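You operate a simulated robot arm through the tools that you are given. There is no shell and no other tool. Be economical: measure what you need, move in short steps, check, and stop when the job is done.

Carry out the task below with a simulated robot arm. There is one attempt and no reset: what you move stays moved.

TASK
Fetch the glue brush and set it in the grey tub.
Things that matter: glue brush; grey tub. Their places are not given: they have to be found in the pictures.

It is judged by the outcome, as a careful person would: the job done as asked, and still so three seconds after it is handed in. It fails if anything else is knocked over, pushed out of place, dropped, spilled or broken.

THE ROBOT
A 7-joint arm with a two-finger parallel gripper, fixed in place. Base frame: the origin is at the foot of the arm, x ahead of it, y to its left, z up; the work surface is at about z = 0. Lengths are in m, angles in degrees, forces in N, time in s.
With the tool pointing down near the work surface it reaches from about 0.22 to 0.58 m from the base axis. Its first joint turns from -66.0 to 66.0 degrees. Payload 2.5 kg.
The tool frame sits at the grasp point between the pads (the TCP): z along the fingers, y along the line on which they close. The tips reach 0.023 m beyond it. The gripper opens to 0.094 m. The fingers are 0.038 m wide and 0.01 m thick; the gripper's body (0.054 by 0.096 m) begins 0.039 m behind the TCP.
Orientation is told as [roll, pitch, yaw] about the base's x, y, z axes, in that order, counted from this pose: with the fingers straight down and closing along the base's y, the tool's x points along the base's -x, its y along +y and its z along -z.

THE INTERFACE
- The arm moves only by the tool step_arm. Its argument "steps" is text: rows parted by semicolons, each of 7 numbers parted by spaces: the shift along the base's x, y, z in m, then the turn, a rotation vector about the base's x, y, z in degrees, then the gripper command, from -1 (shut) to 1 (fully open), values between in proportion. In form: tx ty tz wx wy wz grip; .... A call has 1 to 20 rows; each row is the pose to reach, as a shift and turn from the pose commanded when the call began. Each row takes 0.2 s and may step no farther than 0.05 m and 8.6 degrees from the row before; otherwise, or with a gripper value out of range, the whole call is refused. A pose out of reach is approached as far as the arm can. The call stops where the force on the tool passes 40 N (or 10 N more than at its start, if that is more) or the arm is blocked; 0.2 s more then pass. Each finger travels about 0.108 m/s and halts on what it meets, pressing with about 37 N; the grip force reading is that of the motor and also rises with nothing between the fingers. The clock runs only during rows and for 0.2 s after the last one: add rows that repeat a pose to give the fingers time. It gives the time, the measured TCP pose, the force on the tool (base axes), the opening and the grip force at its end, in the units of the frame above (readings bear some noise), and new pictures: "pictures" is both (left out), scene, wrist or none.
- Cameras (640 x 400 px; columns grow to the right, rows downward): "scene" is fixed at [0.0982, -0.3761, 0.5545]; the picture's right is [0.91, -0.40, 0.00], its down [-0.16, -0.37, -0.92] and it looks along [0.37, 0.84, -0.40] (base axes); focal length 371 px, centre (320, 200). "wrist" rides on the gripper at [-0.039, 0, -0.044] in the tool frame; the picture's right is [0.00, -1.00, 0.00], its down [0.97, 0.00, -0.24] and it looks along [0.24, 0.00, 0.97] (tool axes); focal length 218 px, centre (320, 200).
- pixel_to_xyz(camera, pixels): for up to 12 pixels [column, row] of the newest picture of that camera ("zoom" is the newest enlarged one), the place [x, y, z] in the base frame of the surface seen there, good to about 0.002 m, but the place of the scene camera against the robot may be out by one fixed shift of up to 0.025 m in any direction. No time passes.
- enlarge(camera, box): a new picture of the part [left, top, right, bottom] of that camera's present view, enlarged. No time passes.
- close_job(): hands the job in; it is judged then, once.

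Go step by step. Measure first, check grasps and placings, and put right what went wrong. The budget is 60 turns and 120 pictures, counting those below and the enlarged ones. Unless the task says otherwise, let go and move clear before handing in, and close with one line.

The tools are called after ">>>" as a command line: name --argument value ..., lists and objects as JSON in quotes. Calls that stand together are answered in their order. step_arm: Moves the arm, as the interface text tells. Its arguments: {"type":"object","properties":{"steps":{"type":"string"},"pictures":{"type":"string","enum":["both","scene","wrist","none"]}},"required":["steps"]} The other tools are called the same way: pixel_to_xyz (camera, pixels) gives the place of the surface under pixels of a picture; enlarge (camera, box) takes an enlarged picture of a part of a camera's view; close_job () hands the job in.

At the start:

```text
time_s: 0.0
tool_pos: [0.2555, 0.2727, 0.3554]
tool_rot: [-0.1, 0.0, -0.1]
force: [-0.4, -0.1, -0.9]
opening: 0.094
finger_force: 0.2
```

scene: 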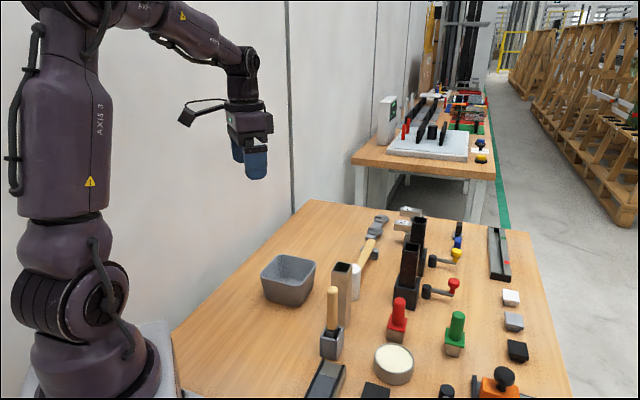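
wrist: 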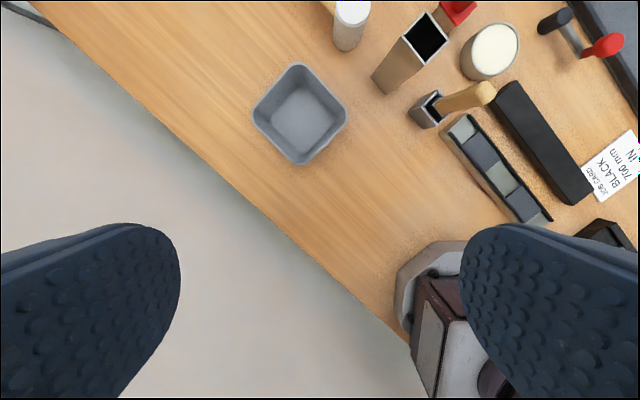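

The grey tub is at scene (288,280). A wooden handle stands in a small grey holder at (332,325), and other candidates are near (365,260). I'll enlarge to identify the brush.

>>> enlarge --camera "scene" --box '[240, 200, 480, 400]'

>>> enlarge --camera "wrist" --box '[240, 0, 640, 250]'

>>> pixel_to_xyz --camera "wrist" --pixels '[[484, 93], [455, 103], [428, 108], [434, 92], [300, 120], [300, 65], [256, 110], [300, 163], [345, 118], [425, 40], [352, 8], [427, 128]]'

>>> pixel_to_xyz --camera "scene" --pixels '[[333, 290], [333, 320], [332, 345], [288, 290], [263, 270], [314, 263], [290, 257], [270, 300], [343, 266], [360, 290], [372, 245], [340, 360]]'

```text
2.00 times, centred on (360, 300) of scene
```

zoom: 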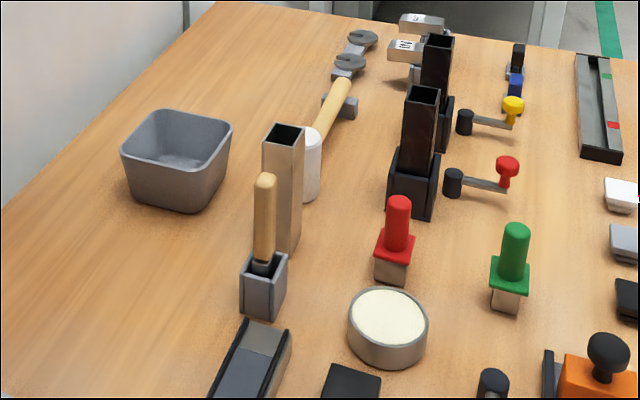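

```text
1.60 times, centred on (440, 125) of wrist
```

zoom: 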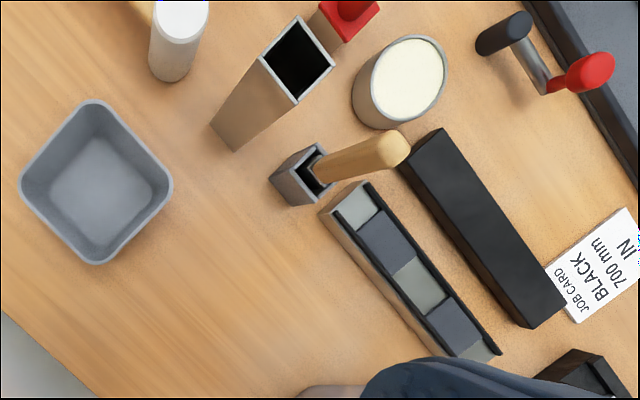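

```text
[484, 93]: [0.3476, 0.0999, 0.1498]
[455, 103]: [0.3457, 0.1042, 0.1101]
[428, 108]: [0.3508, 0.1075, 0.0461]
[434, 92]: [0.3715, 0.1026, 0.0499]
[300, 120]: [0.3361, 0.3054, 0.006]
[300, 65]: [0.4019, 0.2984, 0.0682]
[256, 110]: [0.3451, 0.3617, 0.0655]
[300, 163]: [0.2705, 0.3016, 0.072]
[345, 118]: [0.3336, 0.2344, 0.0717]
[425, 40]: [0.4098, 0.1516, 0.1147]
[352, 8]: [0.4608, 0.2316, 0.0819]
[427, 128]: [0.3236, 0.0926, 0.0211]
```

```text
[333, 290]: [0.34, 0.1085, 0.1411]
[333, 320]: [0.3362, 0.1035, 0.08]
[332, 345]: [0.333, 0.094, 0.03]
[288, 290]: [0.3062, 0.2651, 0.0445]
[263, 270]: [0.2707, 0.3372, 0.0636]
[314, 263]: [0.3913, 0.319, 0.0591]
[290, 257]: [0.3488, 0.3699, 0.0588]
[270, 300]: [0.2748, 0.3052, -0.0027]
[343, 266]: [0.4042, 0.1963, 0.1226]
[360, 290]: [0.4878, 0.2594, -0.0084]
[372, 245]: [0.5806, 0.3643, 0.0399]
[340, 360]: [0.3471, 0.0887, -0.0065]
```

The brush is the wooden handle standing in the small grey holder, at about (0.347, 0.103) with its top near z 0.155. The tub centre is near (0.336, 0.299) with its rim at z 0.07. I'll move above the brush, staying high.

>>> step_arm --steps "0.02 -0.04 0 0 0 0 1; 0.04 -0.08 0 0 0 0 1; 0.06 -0.12 0 0 0 0 1; 0.08 -0.16 -0.02 0 0 0 1; 0.09 -0.17 -0.06 0 0 0 1; 0.09 -0.17 -0.09 0 0 0 1; 0.09 -0.17 -0.09 0 0 0 1"

```text
time_s: 1.6
tool_pos: [0.3459, 0.1005, 0.2631]
tool_rot: [0.0, 0.1, 0.1]
force: [0.6, -0.1, 0.1]
opening: 0.0939
finger_force: 0.1
```

scene: 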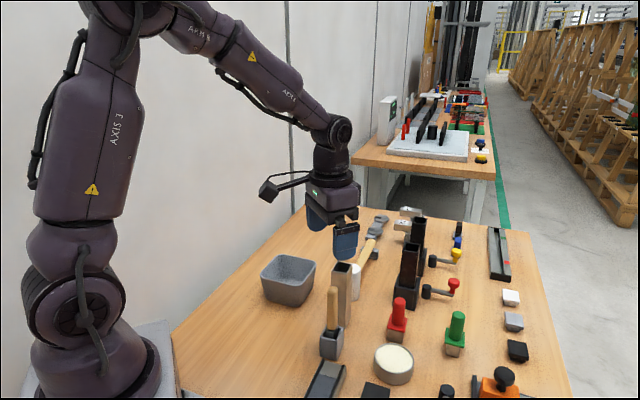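
wrist: 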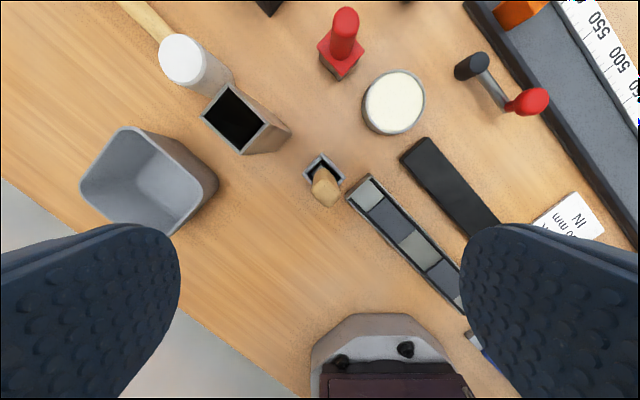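

>>> enlarge --camera "wrist" --box '[270, 130, 380, 230]'

>>> pixel_to_xyz --camera "wrist" --pixels '[[325, 192], [325, 180], [314, 188], [338, 190], [304, 175], [323, 154], [344, 177], [235, 90], [270, 122], [365, 180]]'

```text
4.00 times, centred on (325, 180) of wrist
```

zoom: 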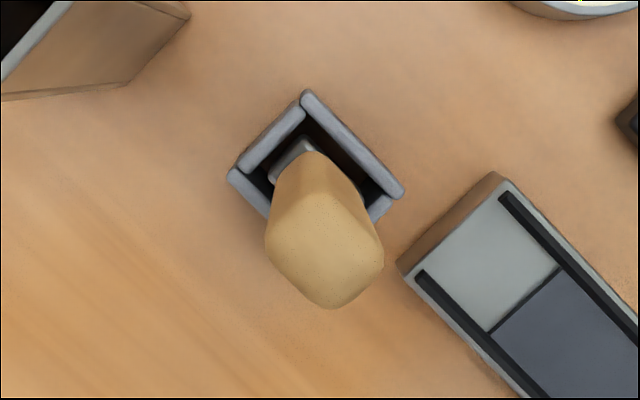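

```text
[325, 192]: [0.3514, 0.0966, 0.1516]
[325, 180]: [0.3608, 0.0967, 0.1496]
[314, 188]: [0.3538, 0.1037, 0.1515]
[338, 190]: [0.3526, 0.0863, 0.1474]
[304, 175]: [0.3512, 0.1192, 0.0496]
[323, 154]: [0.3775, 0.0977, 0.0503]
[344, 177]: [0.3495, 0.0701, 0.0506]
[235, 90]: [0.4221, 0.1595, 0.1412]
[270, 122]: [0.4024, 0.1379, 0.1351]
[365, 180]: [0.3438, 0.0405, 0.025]
```

The handle top is square and turned about 45° like its holder, centred near (0.353, 0.096, 0.151). The tall tube lies toward (+x,+y), so I'll yaw +45° to close along (-1,1) and centre over the handle.

>>> step_arm --steps "0.002 -0.001 0 0 0 7.5 1; 0.004 -0.002 0 0 0 15 1; 0.006 -0.004 0 0 0 22.5 1; 0.007 -0.005 0 0 0 30 1; 0.007 -0.005 0 0 0 37.5 1; 0.007 -0.005 0 0 0 45 1; 0.007 -0.005 -0.03 0 0 45 1; 0.007 -0.005 -0.05 0 0 45 1; 0.007 -0.005 -0.05 0 0 45 1"

>>> pixel_to_xyz --camera "wrist" --pixels '[[320, 160], [320, 200], [310, 180], [330, 180], [320, 220]]'

```text
time_s: 3.6
tool_pos: [0.3536, 0.0963, 0.213]
tool_rot: [0.0, 0.0, 45.1]
force: [0.3, -0.2, 0.2]
opening: 0.0938
finger_force: 0.1
```

scene: 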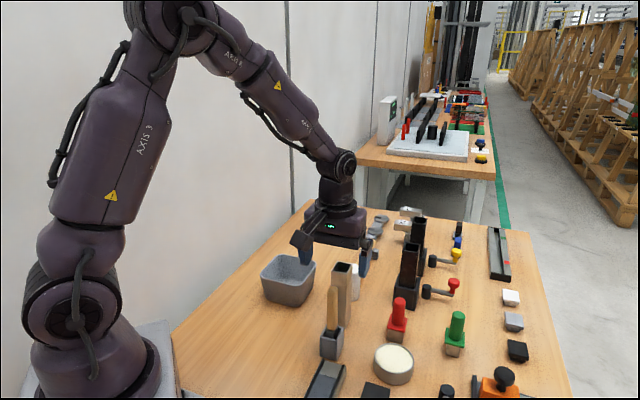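
wrist: 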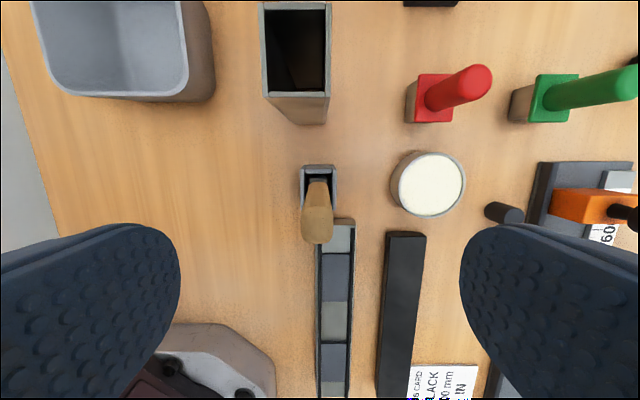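

```text
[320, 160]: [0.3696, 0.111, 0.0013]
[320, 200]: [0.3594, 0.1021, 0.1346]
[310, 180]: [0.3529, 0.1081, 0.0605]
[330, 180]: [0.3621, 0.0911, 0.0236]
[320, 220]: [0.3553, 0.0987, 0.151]
```

The handle (pixel 317,225) is aligned with the fingers and under the TCP. I'll descend to z 0.13 and close.

>>> step_arm --steps "0 0 -0.03 0 0 0 0.6; 0 0 -0.06 0 0 0 0.3; 0 0 -0.083 0 0 0 0.3; 0 0 -0.083 0 0 0 0.3; 0 0 -0.083 0 0 0 -1; 0 0 -0.083 0 0 0 -1; 0 0 -0.083 0 0 0 -1; 0 0 -0.083 0 0 0 -1"

```text
time_s: 5.4
tool_pos: [0.353, 0.0959, 0.1296]
tool_rot: [0.0, 0.0, 45.0]
force: [0.4, -0.4, 0.0]
opening: 0.0173
finger_force: 37.0
```

scene: 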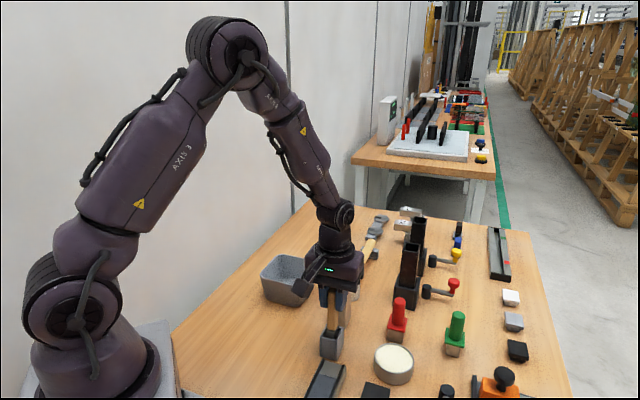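
wrist: 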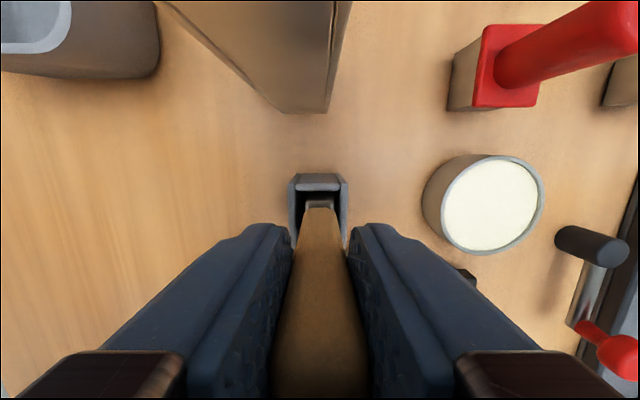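

The fingers hold the handle with an opening of 0.017 m and 37 N. I'll lift slowly straight up and see whether the holder stays put.

>>> step_arm --steps "0 0 0.015 0 0 0 -1; 0 0 0.03 0 0 0 -1; 0 0 0.05 0 0 0 -1; 0 0 0.075 0 0 0 -1; 0 0 0.1 0 0 0 -1; 0 0 0.13 0 0 0 -1; 0 0 0.13 0 0 0 -1"

```text
time_s: 7.0
tool_pos: [0.3513, 0.0984, 0.2606]
tool_rot: [0.0, 0.0, 45.1]
force: [0.3, 0.4, 0.0]
opening: 0.0176
finger_force: 36.7
```

scene: 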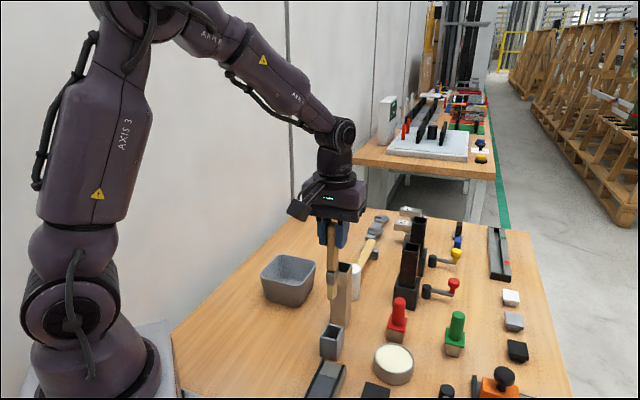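
wrist: 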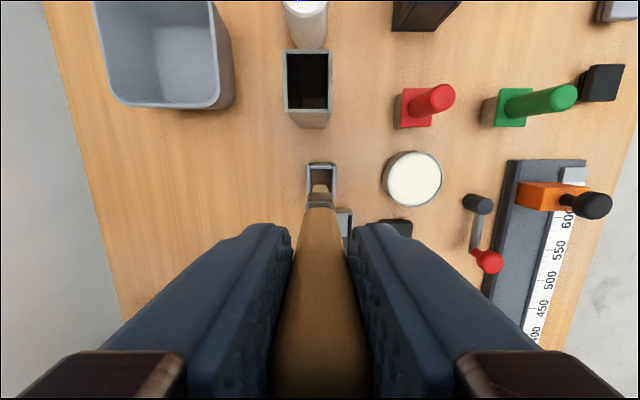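

>>> enlarge --camera "scene" --box '[250, 200, 410, 370]'

>>> pixel_to_xyz --camera "scene" --pixels '[[332, 298], [332, 290], [333, 260], [332, 250], [290, 257], [263, 270], [314, 263], [288, 283], [288, 268]]'

>>> pixel_to_xyz --camera "wrist" --pixels '[[319, 187], [318, 205], [110, 95], [220, 95], [165, 60], [160, 104], [225, 50]]'

```text
2.35 times, centred on (330, 285) of scene
```

zoom: 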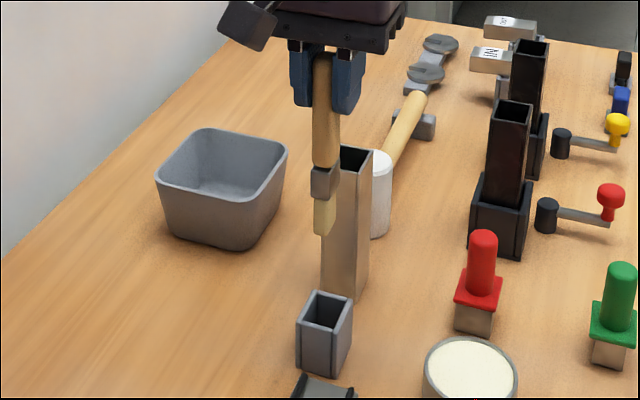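

```text
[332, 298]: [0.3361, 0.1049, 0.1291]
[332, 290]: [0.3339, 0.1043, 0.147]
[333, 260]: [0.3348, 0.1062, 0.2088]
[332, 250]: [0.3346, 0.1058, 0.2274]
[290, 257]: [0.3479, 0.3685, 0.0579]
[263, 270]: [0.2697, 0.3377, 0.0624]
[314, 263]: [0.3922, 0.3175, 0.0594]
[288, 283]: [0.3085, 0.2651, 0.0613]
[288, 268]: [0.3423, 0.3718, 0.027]
```

```text
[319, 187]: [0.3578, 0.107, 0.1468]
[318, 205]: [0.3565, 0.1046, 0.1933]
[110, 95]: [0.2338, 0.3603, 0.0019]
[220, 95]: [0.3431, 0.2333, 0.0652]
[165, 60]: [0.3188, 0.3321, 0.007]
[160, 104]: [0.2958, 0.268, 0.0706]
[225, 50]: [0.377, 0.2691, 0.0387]
```

The brush, ferrule and bristles (zoom 323,220) are out, and the holder still stands. The bristle tip is about 0.125 m below the TCP. I'll carry it over the tub and tilt it 30° toward the base so it ends up leaning on the near side.

>>> step_arm --steps "-0.01 0.035 0.01 0 0 0 -1; -0.025 0.075 0.01 0 0 0 -1; -0.04 0.115 0.01 0 0 0 -1; -0.05 0.15 0.01 0 0 0 -1; -0.055 0.164 0.01 0 0 0 -1; -0.055 0.164 0.01 5.3 -5.3 0 -1; -0.055 0.164 0.01 10.6 -10.6 0 -1; -0.055 0.164 0.01 15.9 -15.9 0 -1; -0.055 0.164 0 21.2 -21.2 0 -1; -0.055 0.164 -0.02 21.2 -21.2 0 -1; -0.055 0.164 -0.04 21.2 -21.2 0 -1; -0.055 0.164 -0.04 21.2 -21.2 0 -1"

>>> enlarge --camera "scene" --box '[200, 180, 360, 320]'

```text
time_s: 9.6
tool_pos: [0.2986, 0.261, 0.2207]
tool_rot: [0.0, -30.1, 45.0]
force: [-1.4, 0.0, -1.1]
opening: 0.0173
finger_force: 36.6
```

scene: 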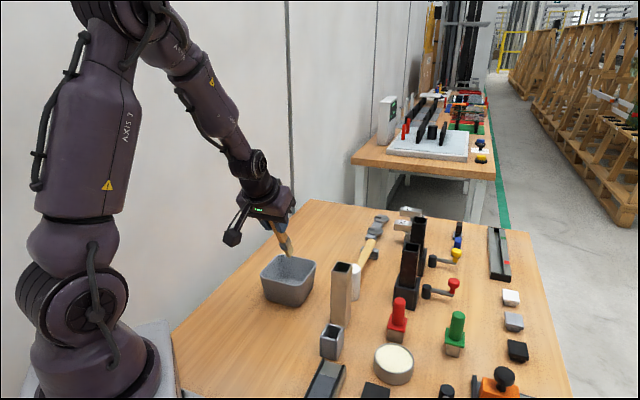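
wrist: 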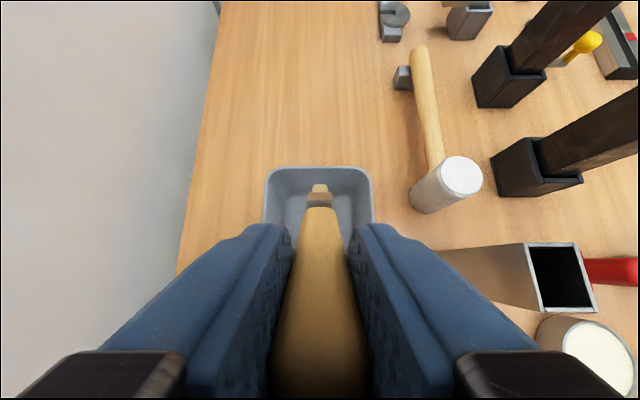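

```text
2.86 times, centred on (280, 250) of scene
```

zoom: 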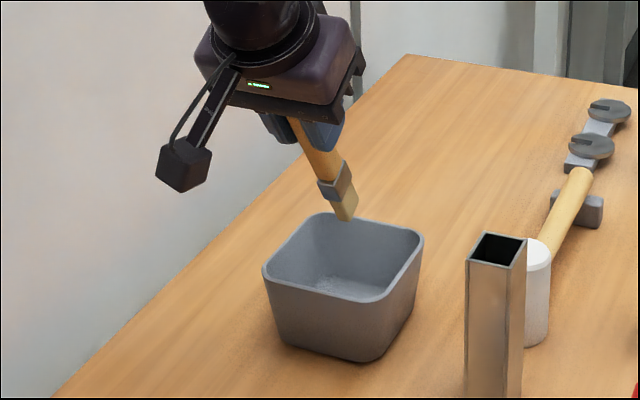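

The brush hangs tilted over the tub, with bristles at zoom (345,215). A bracket block hangs low at zoom (183,185), so I'll check its height and the wrist-view tip position before lowering.

>>> pixel_to_xyz --camera "zoom" --pixels '[[183, 188], [160, 180], [205, 178], [345, 215], [340, 200], [333, 292], [290, 255]]'

>>> pixel_to_xyz --camera "wrist" --pixels '[[319, 186], [319, 200], [320, 170], [268, 190], [370, 190], [285, 200]]'

```text
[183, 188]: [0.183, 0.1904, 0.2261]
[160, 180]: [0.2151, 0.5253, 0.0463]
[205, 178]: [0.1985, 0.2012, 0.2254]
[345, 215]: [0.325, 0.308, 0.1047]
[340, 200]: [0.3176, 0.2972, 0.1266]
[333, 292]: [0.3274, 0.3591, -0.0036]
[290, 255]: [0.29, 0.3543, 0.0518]
```

```text
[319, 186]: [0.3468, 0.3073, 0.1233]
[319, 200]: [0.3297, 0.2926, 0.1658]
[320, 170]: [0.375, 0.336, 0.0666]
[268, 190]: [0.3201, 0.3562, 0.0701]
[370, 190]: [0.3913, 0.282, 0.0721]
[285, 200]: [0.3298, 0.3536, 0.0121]
```

The block will stay above z 0.12 and clear of the tub. The tip is centred at (0.346, 0.308, 0.113). I'll lower about 0.098 m, slowly at the end, with the gripper still closed.

>>> step_arm --steps "0 0 -0.025 0 0 0 -1; 0 0 -0.05 0 0 0 -1; 0 0 -0.07 0 0 0 -1; 0 0 -0.085 0 0 0 -1; 0 0 -0.093 0 0 0 -1; 0 0 -0.098 0 0 0 -1; 0 0 -0.098 0 0 0 -1"

>>> enlarge --camera "scene" --box '[200, 180, 360, 320]'

```text
time_s: 11.2
tool_pos: [0.2989, 0.2604, 0.126]
tool_rot: [0.0, -30.2, 45.1]
force: [-2.1, -1.9, 11.4]
opening: 0.0171
finger_force: 37.0
```

scene: 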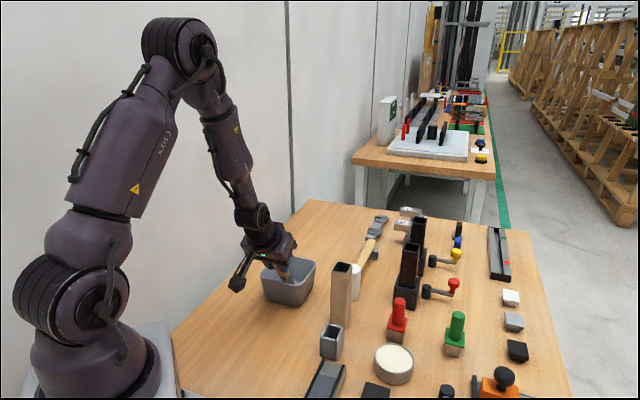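
wrist: 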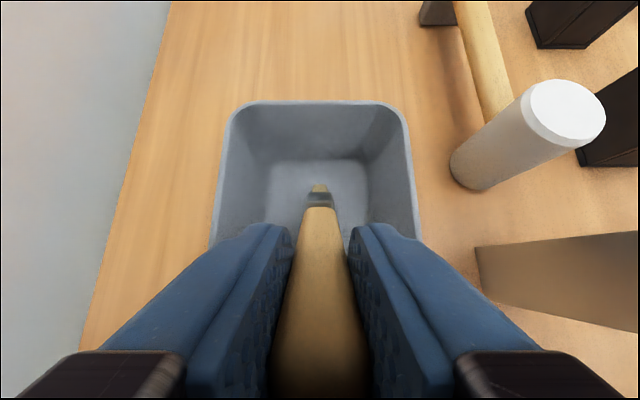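

```text
2.86 times, centred on (280, 250) of scene
```

zoom: 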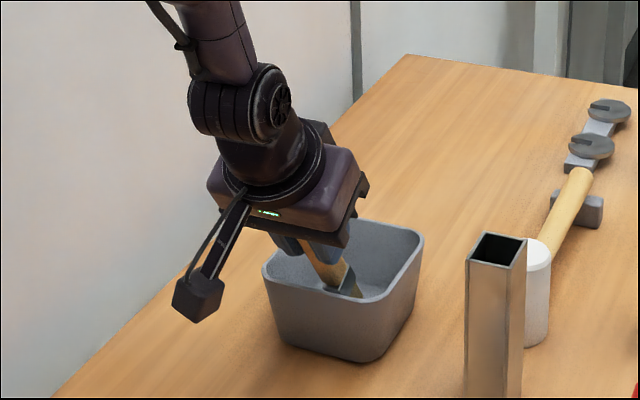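

The bristles touch the tub floor (11 N) and the fingertips are above the rim. I'll ease up slightly and open the fingers.

>>> step_arm --steps "0 0 0.003 0 0 0 -1; 0 0 0.003 0 0 0 -0.5; 0 0 0.003 0 0 0 -0.2; 0 0 0.003 0 0 0 0; 0 0 0.003 0 0 0 0; 0 0 0.003 0 0 0 0; 0 0 0.003 0 0 0 0"

>>> enlarge --camera "scene" --box '[200, 180, 360, 320]'

```text
time_s: 12.8
tool_pos: [0.2986, 0.2596, 0.1279]
tool_rot: [0.0, -30.1, 45.2]
force: [0.2, 0.1, 0.6]
opening: 0.0469
finger_force: 0.1
```

scene: 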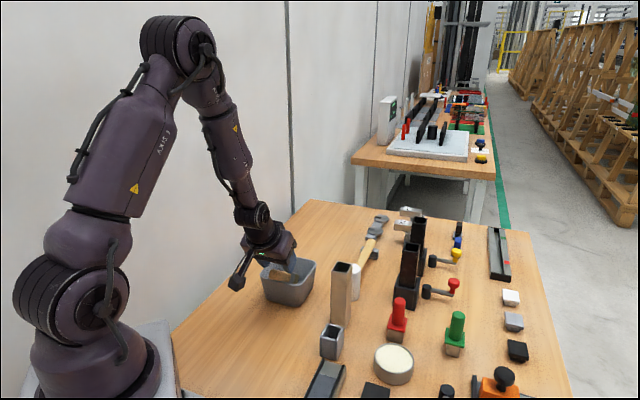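
wrist: 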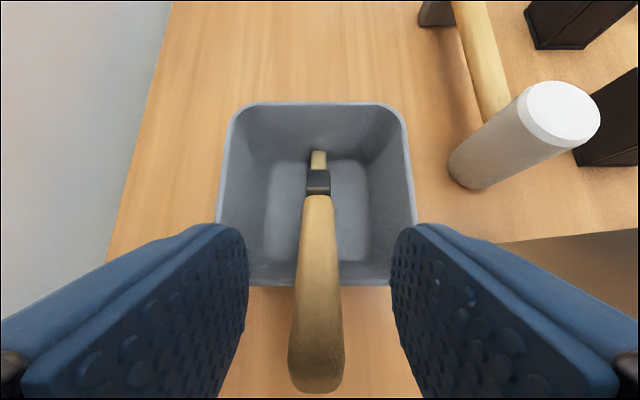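

```text
2.86 times, centred on (280, 250) of scene
```

zoom: 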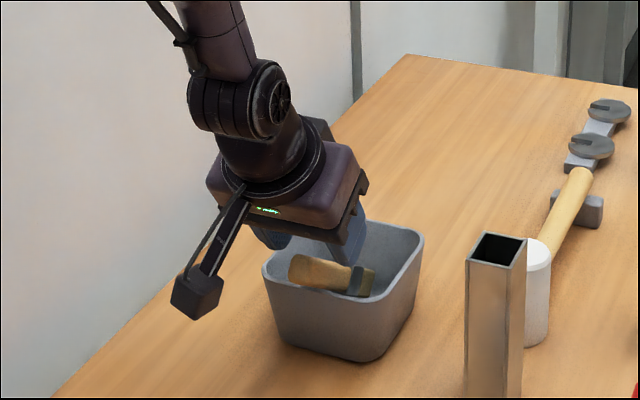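

The brush now leans in the tub, bristles against the far wall and handle on the near rim, clear of both fingers. I'll retreat straight up, then straighten the tool.

>>> step_arm --steps "0 0 0.015 0 0 0 0; 0 0 0.04 0 0 0 0; 0 0 0.08 0 0 0 0; 0 0 0.12 0 0 0 0; 0 0 0.15 0 0 0 0; 0 0 0.15 -5.3 5.3 0 0; 0 0 0.15 -10.6 10.6 0 0; 0 0 0.15 -15.9 15.9 0 0; 0 0 0.15 -21.2 21.2 0 0; 0 0 0.15 -21.2 21.2 0 0; 0 0 0.15 -21.2 21.2 0 0; 0 0 0.15 -21.2 21.2 0 0"

>>> enlarge --camera "scene" --box '[200, 180, 360, 320]'

```text
time_s: 15.4
tool_pos: [0.2989, 0.2596, 0.2761]
tool_rot: [0.0, 0.0, 45.1]
force: [0.2, 0.7, 0.0]
opening: 0.0472
finger_force: 0.0
```

scene: 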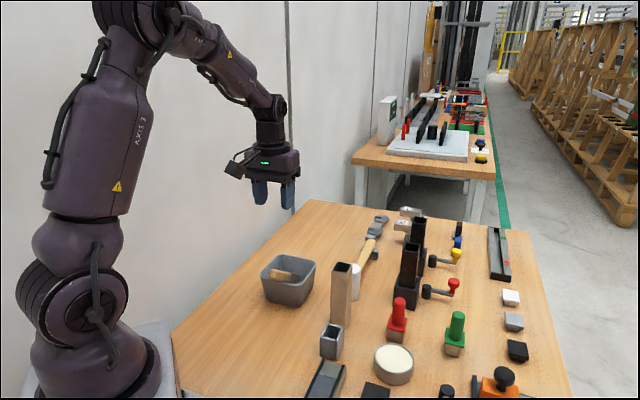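
wrist: 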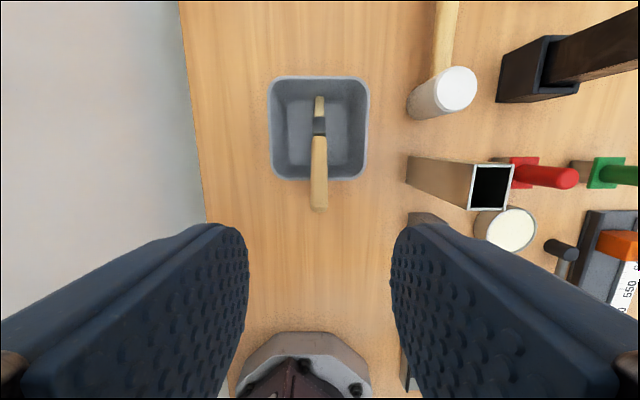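

```text
2.86 times, centred on (280, 250) of scene
```

zoom: 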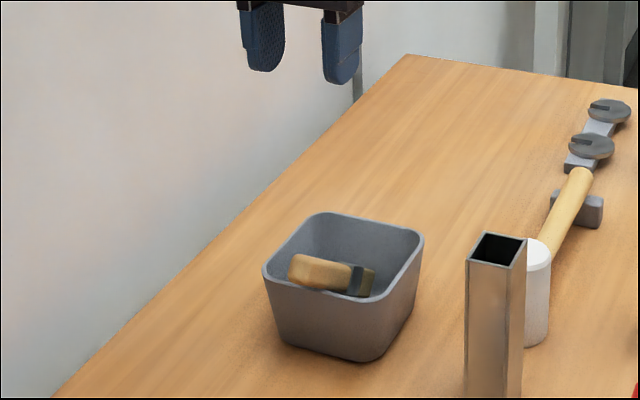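

The brush rests stably in the tub (scene 285,275), the tub and everything else are where they were, and the arm is clear, so I'm handing in.

>>> close_job

```text
The job is handed in.
```

The glue brush is in the grey tub, bristles down and its handle leaning on the rim; nothing else was moved, and I handed the job in with the arm clear.
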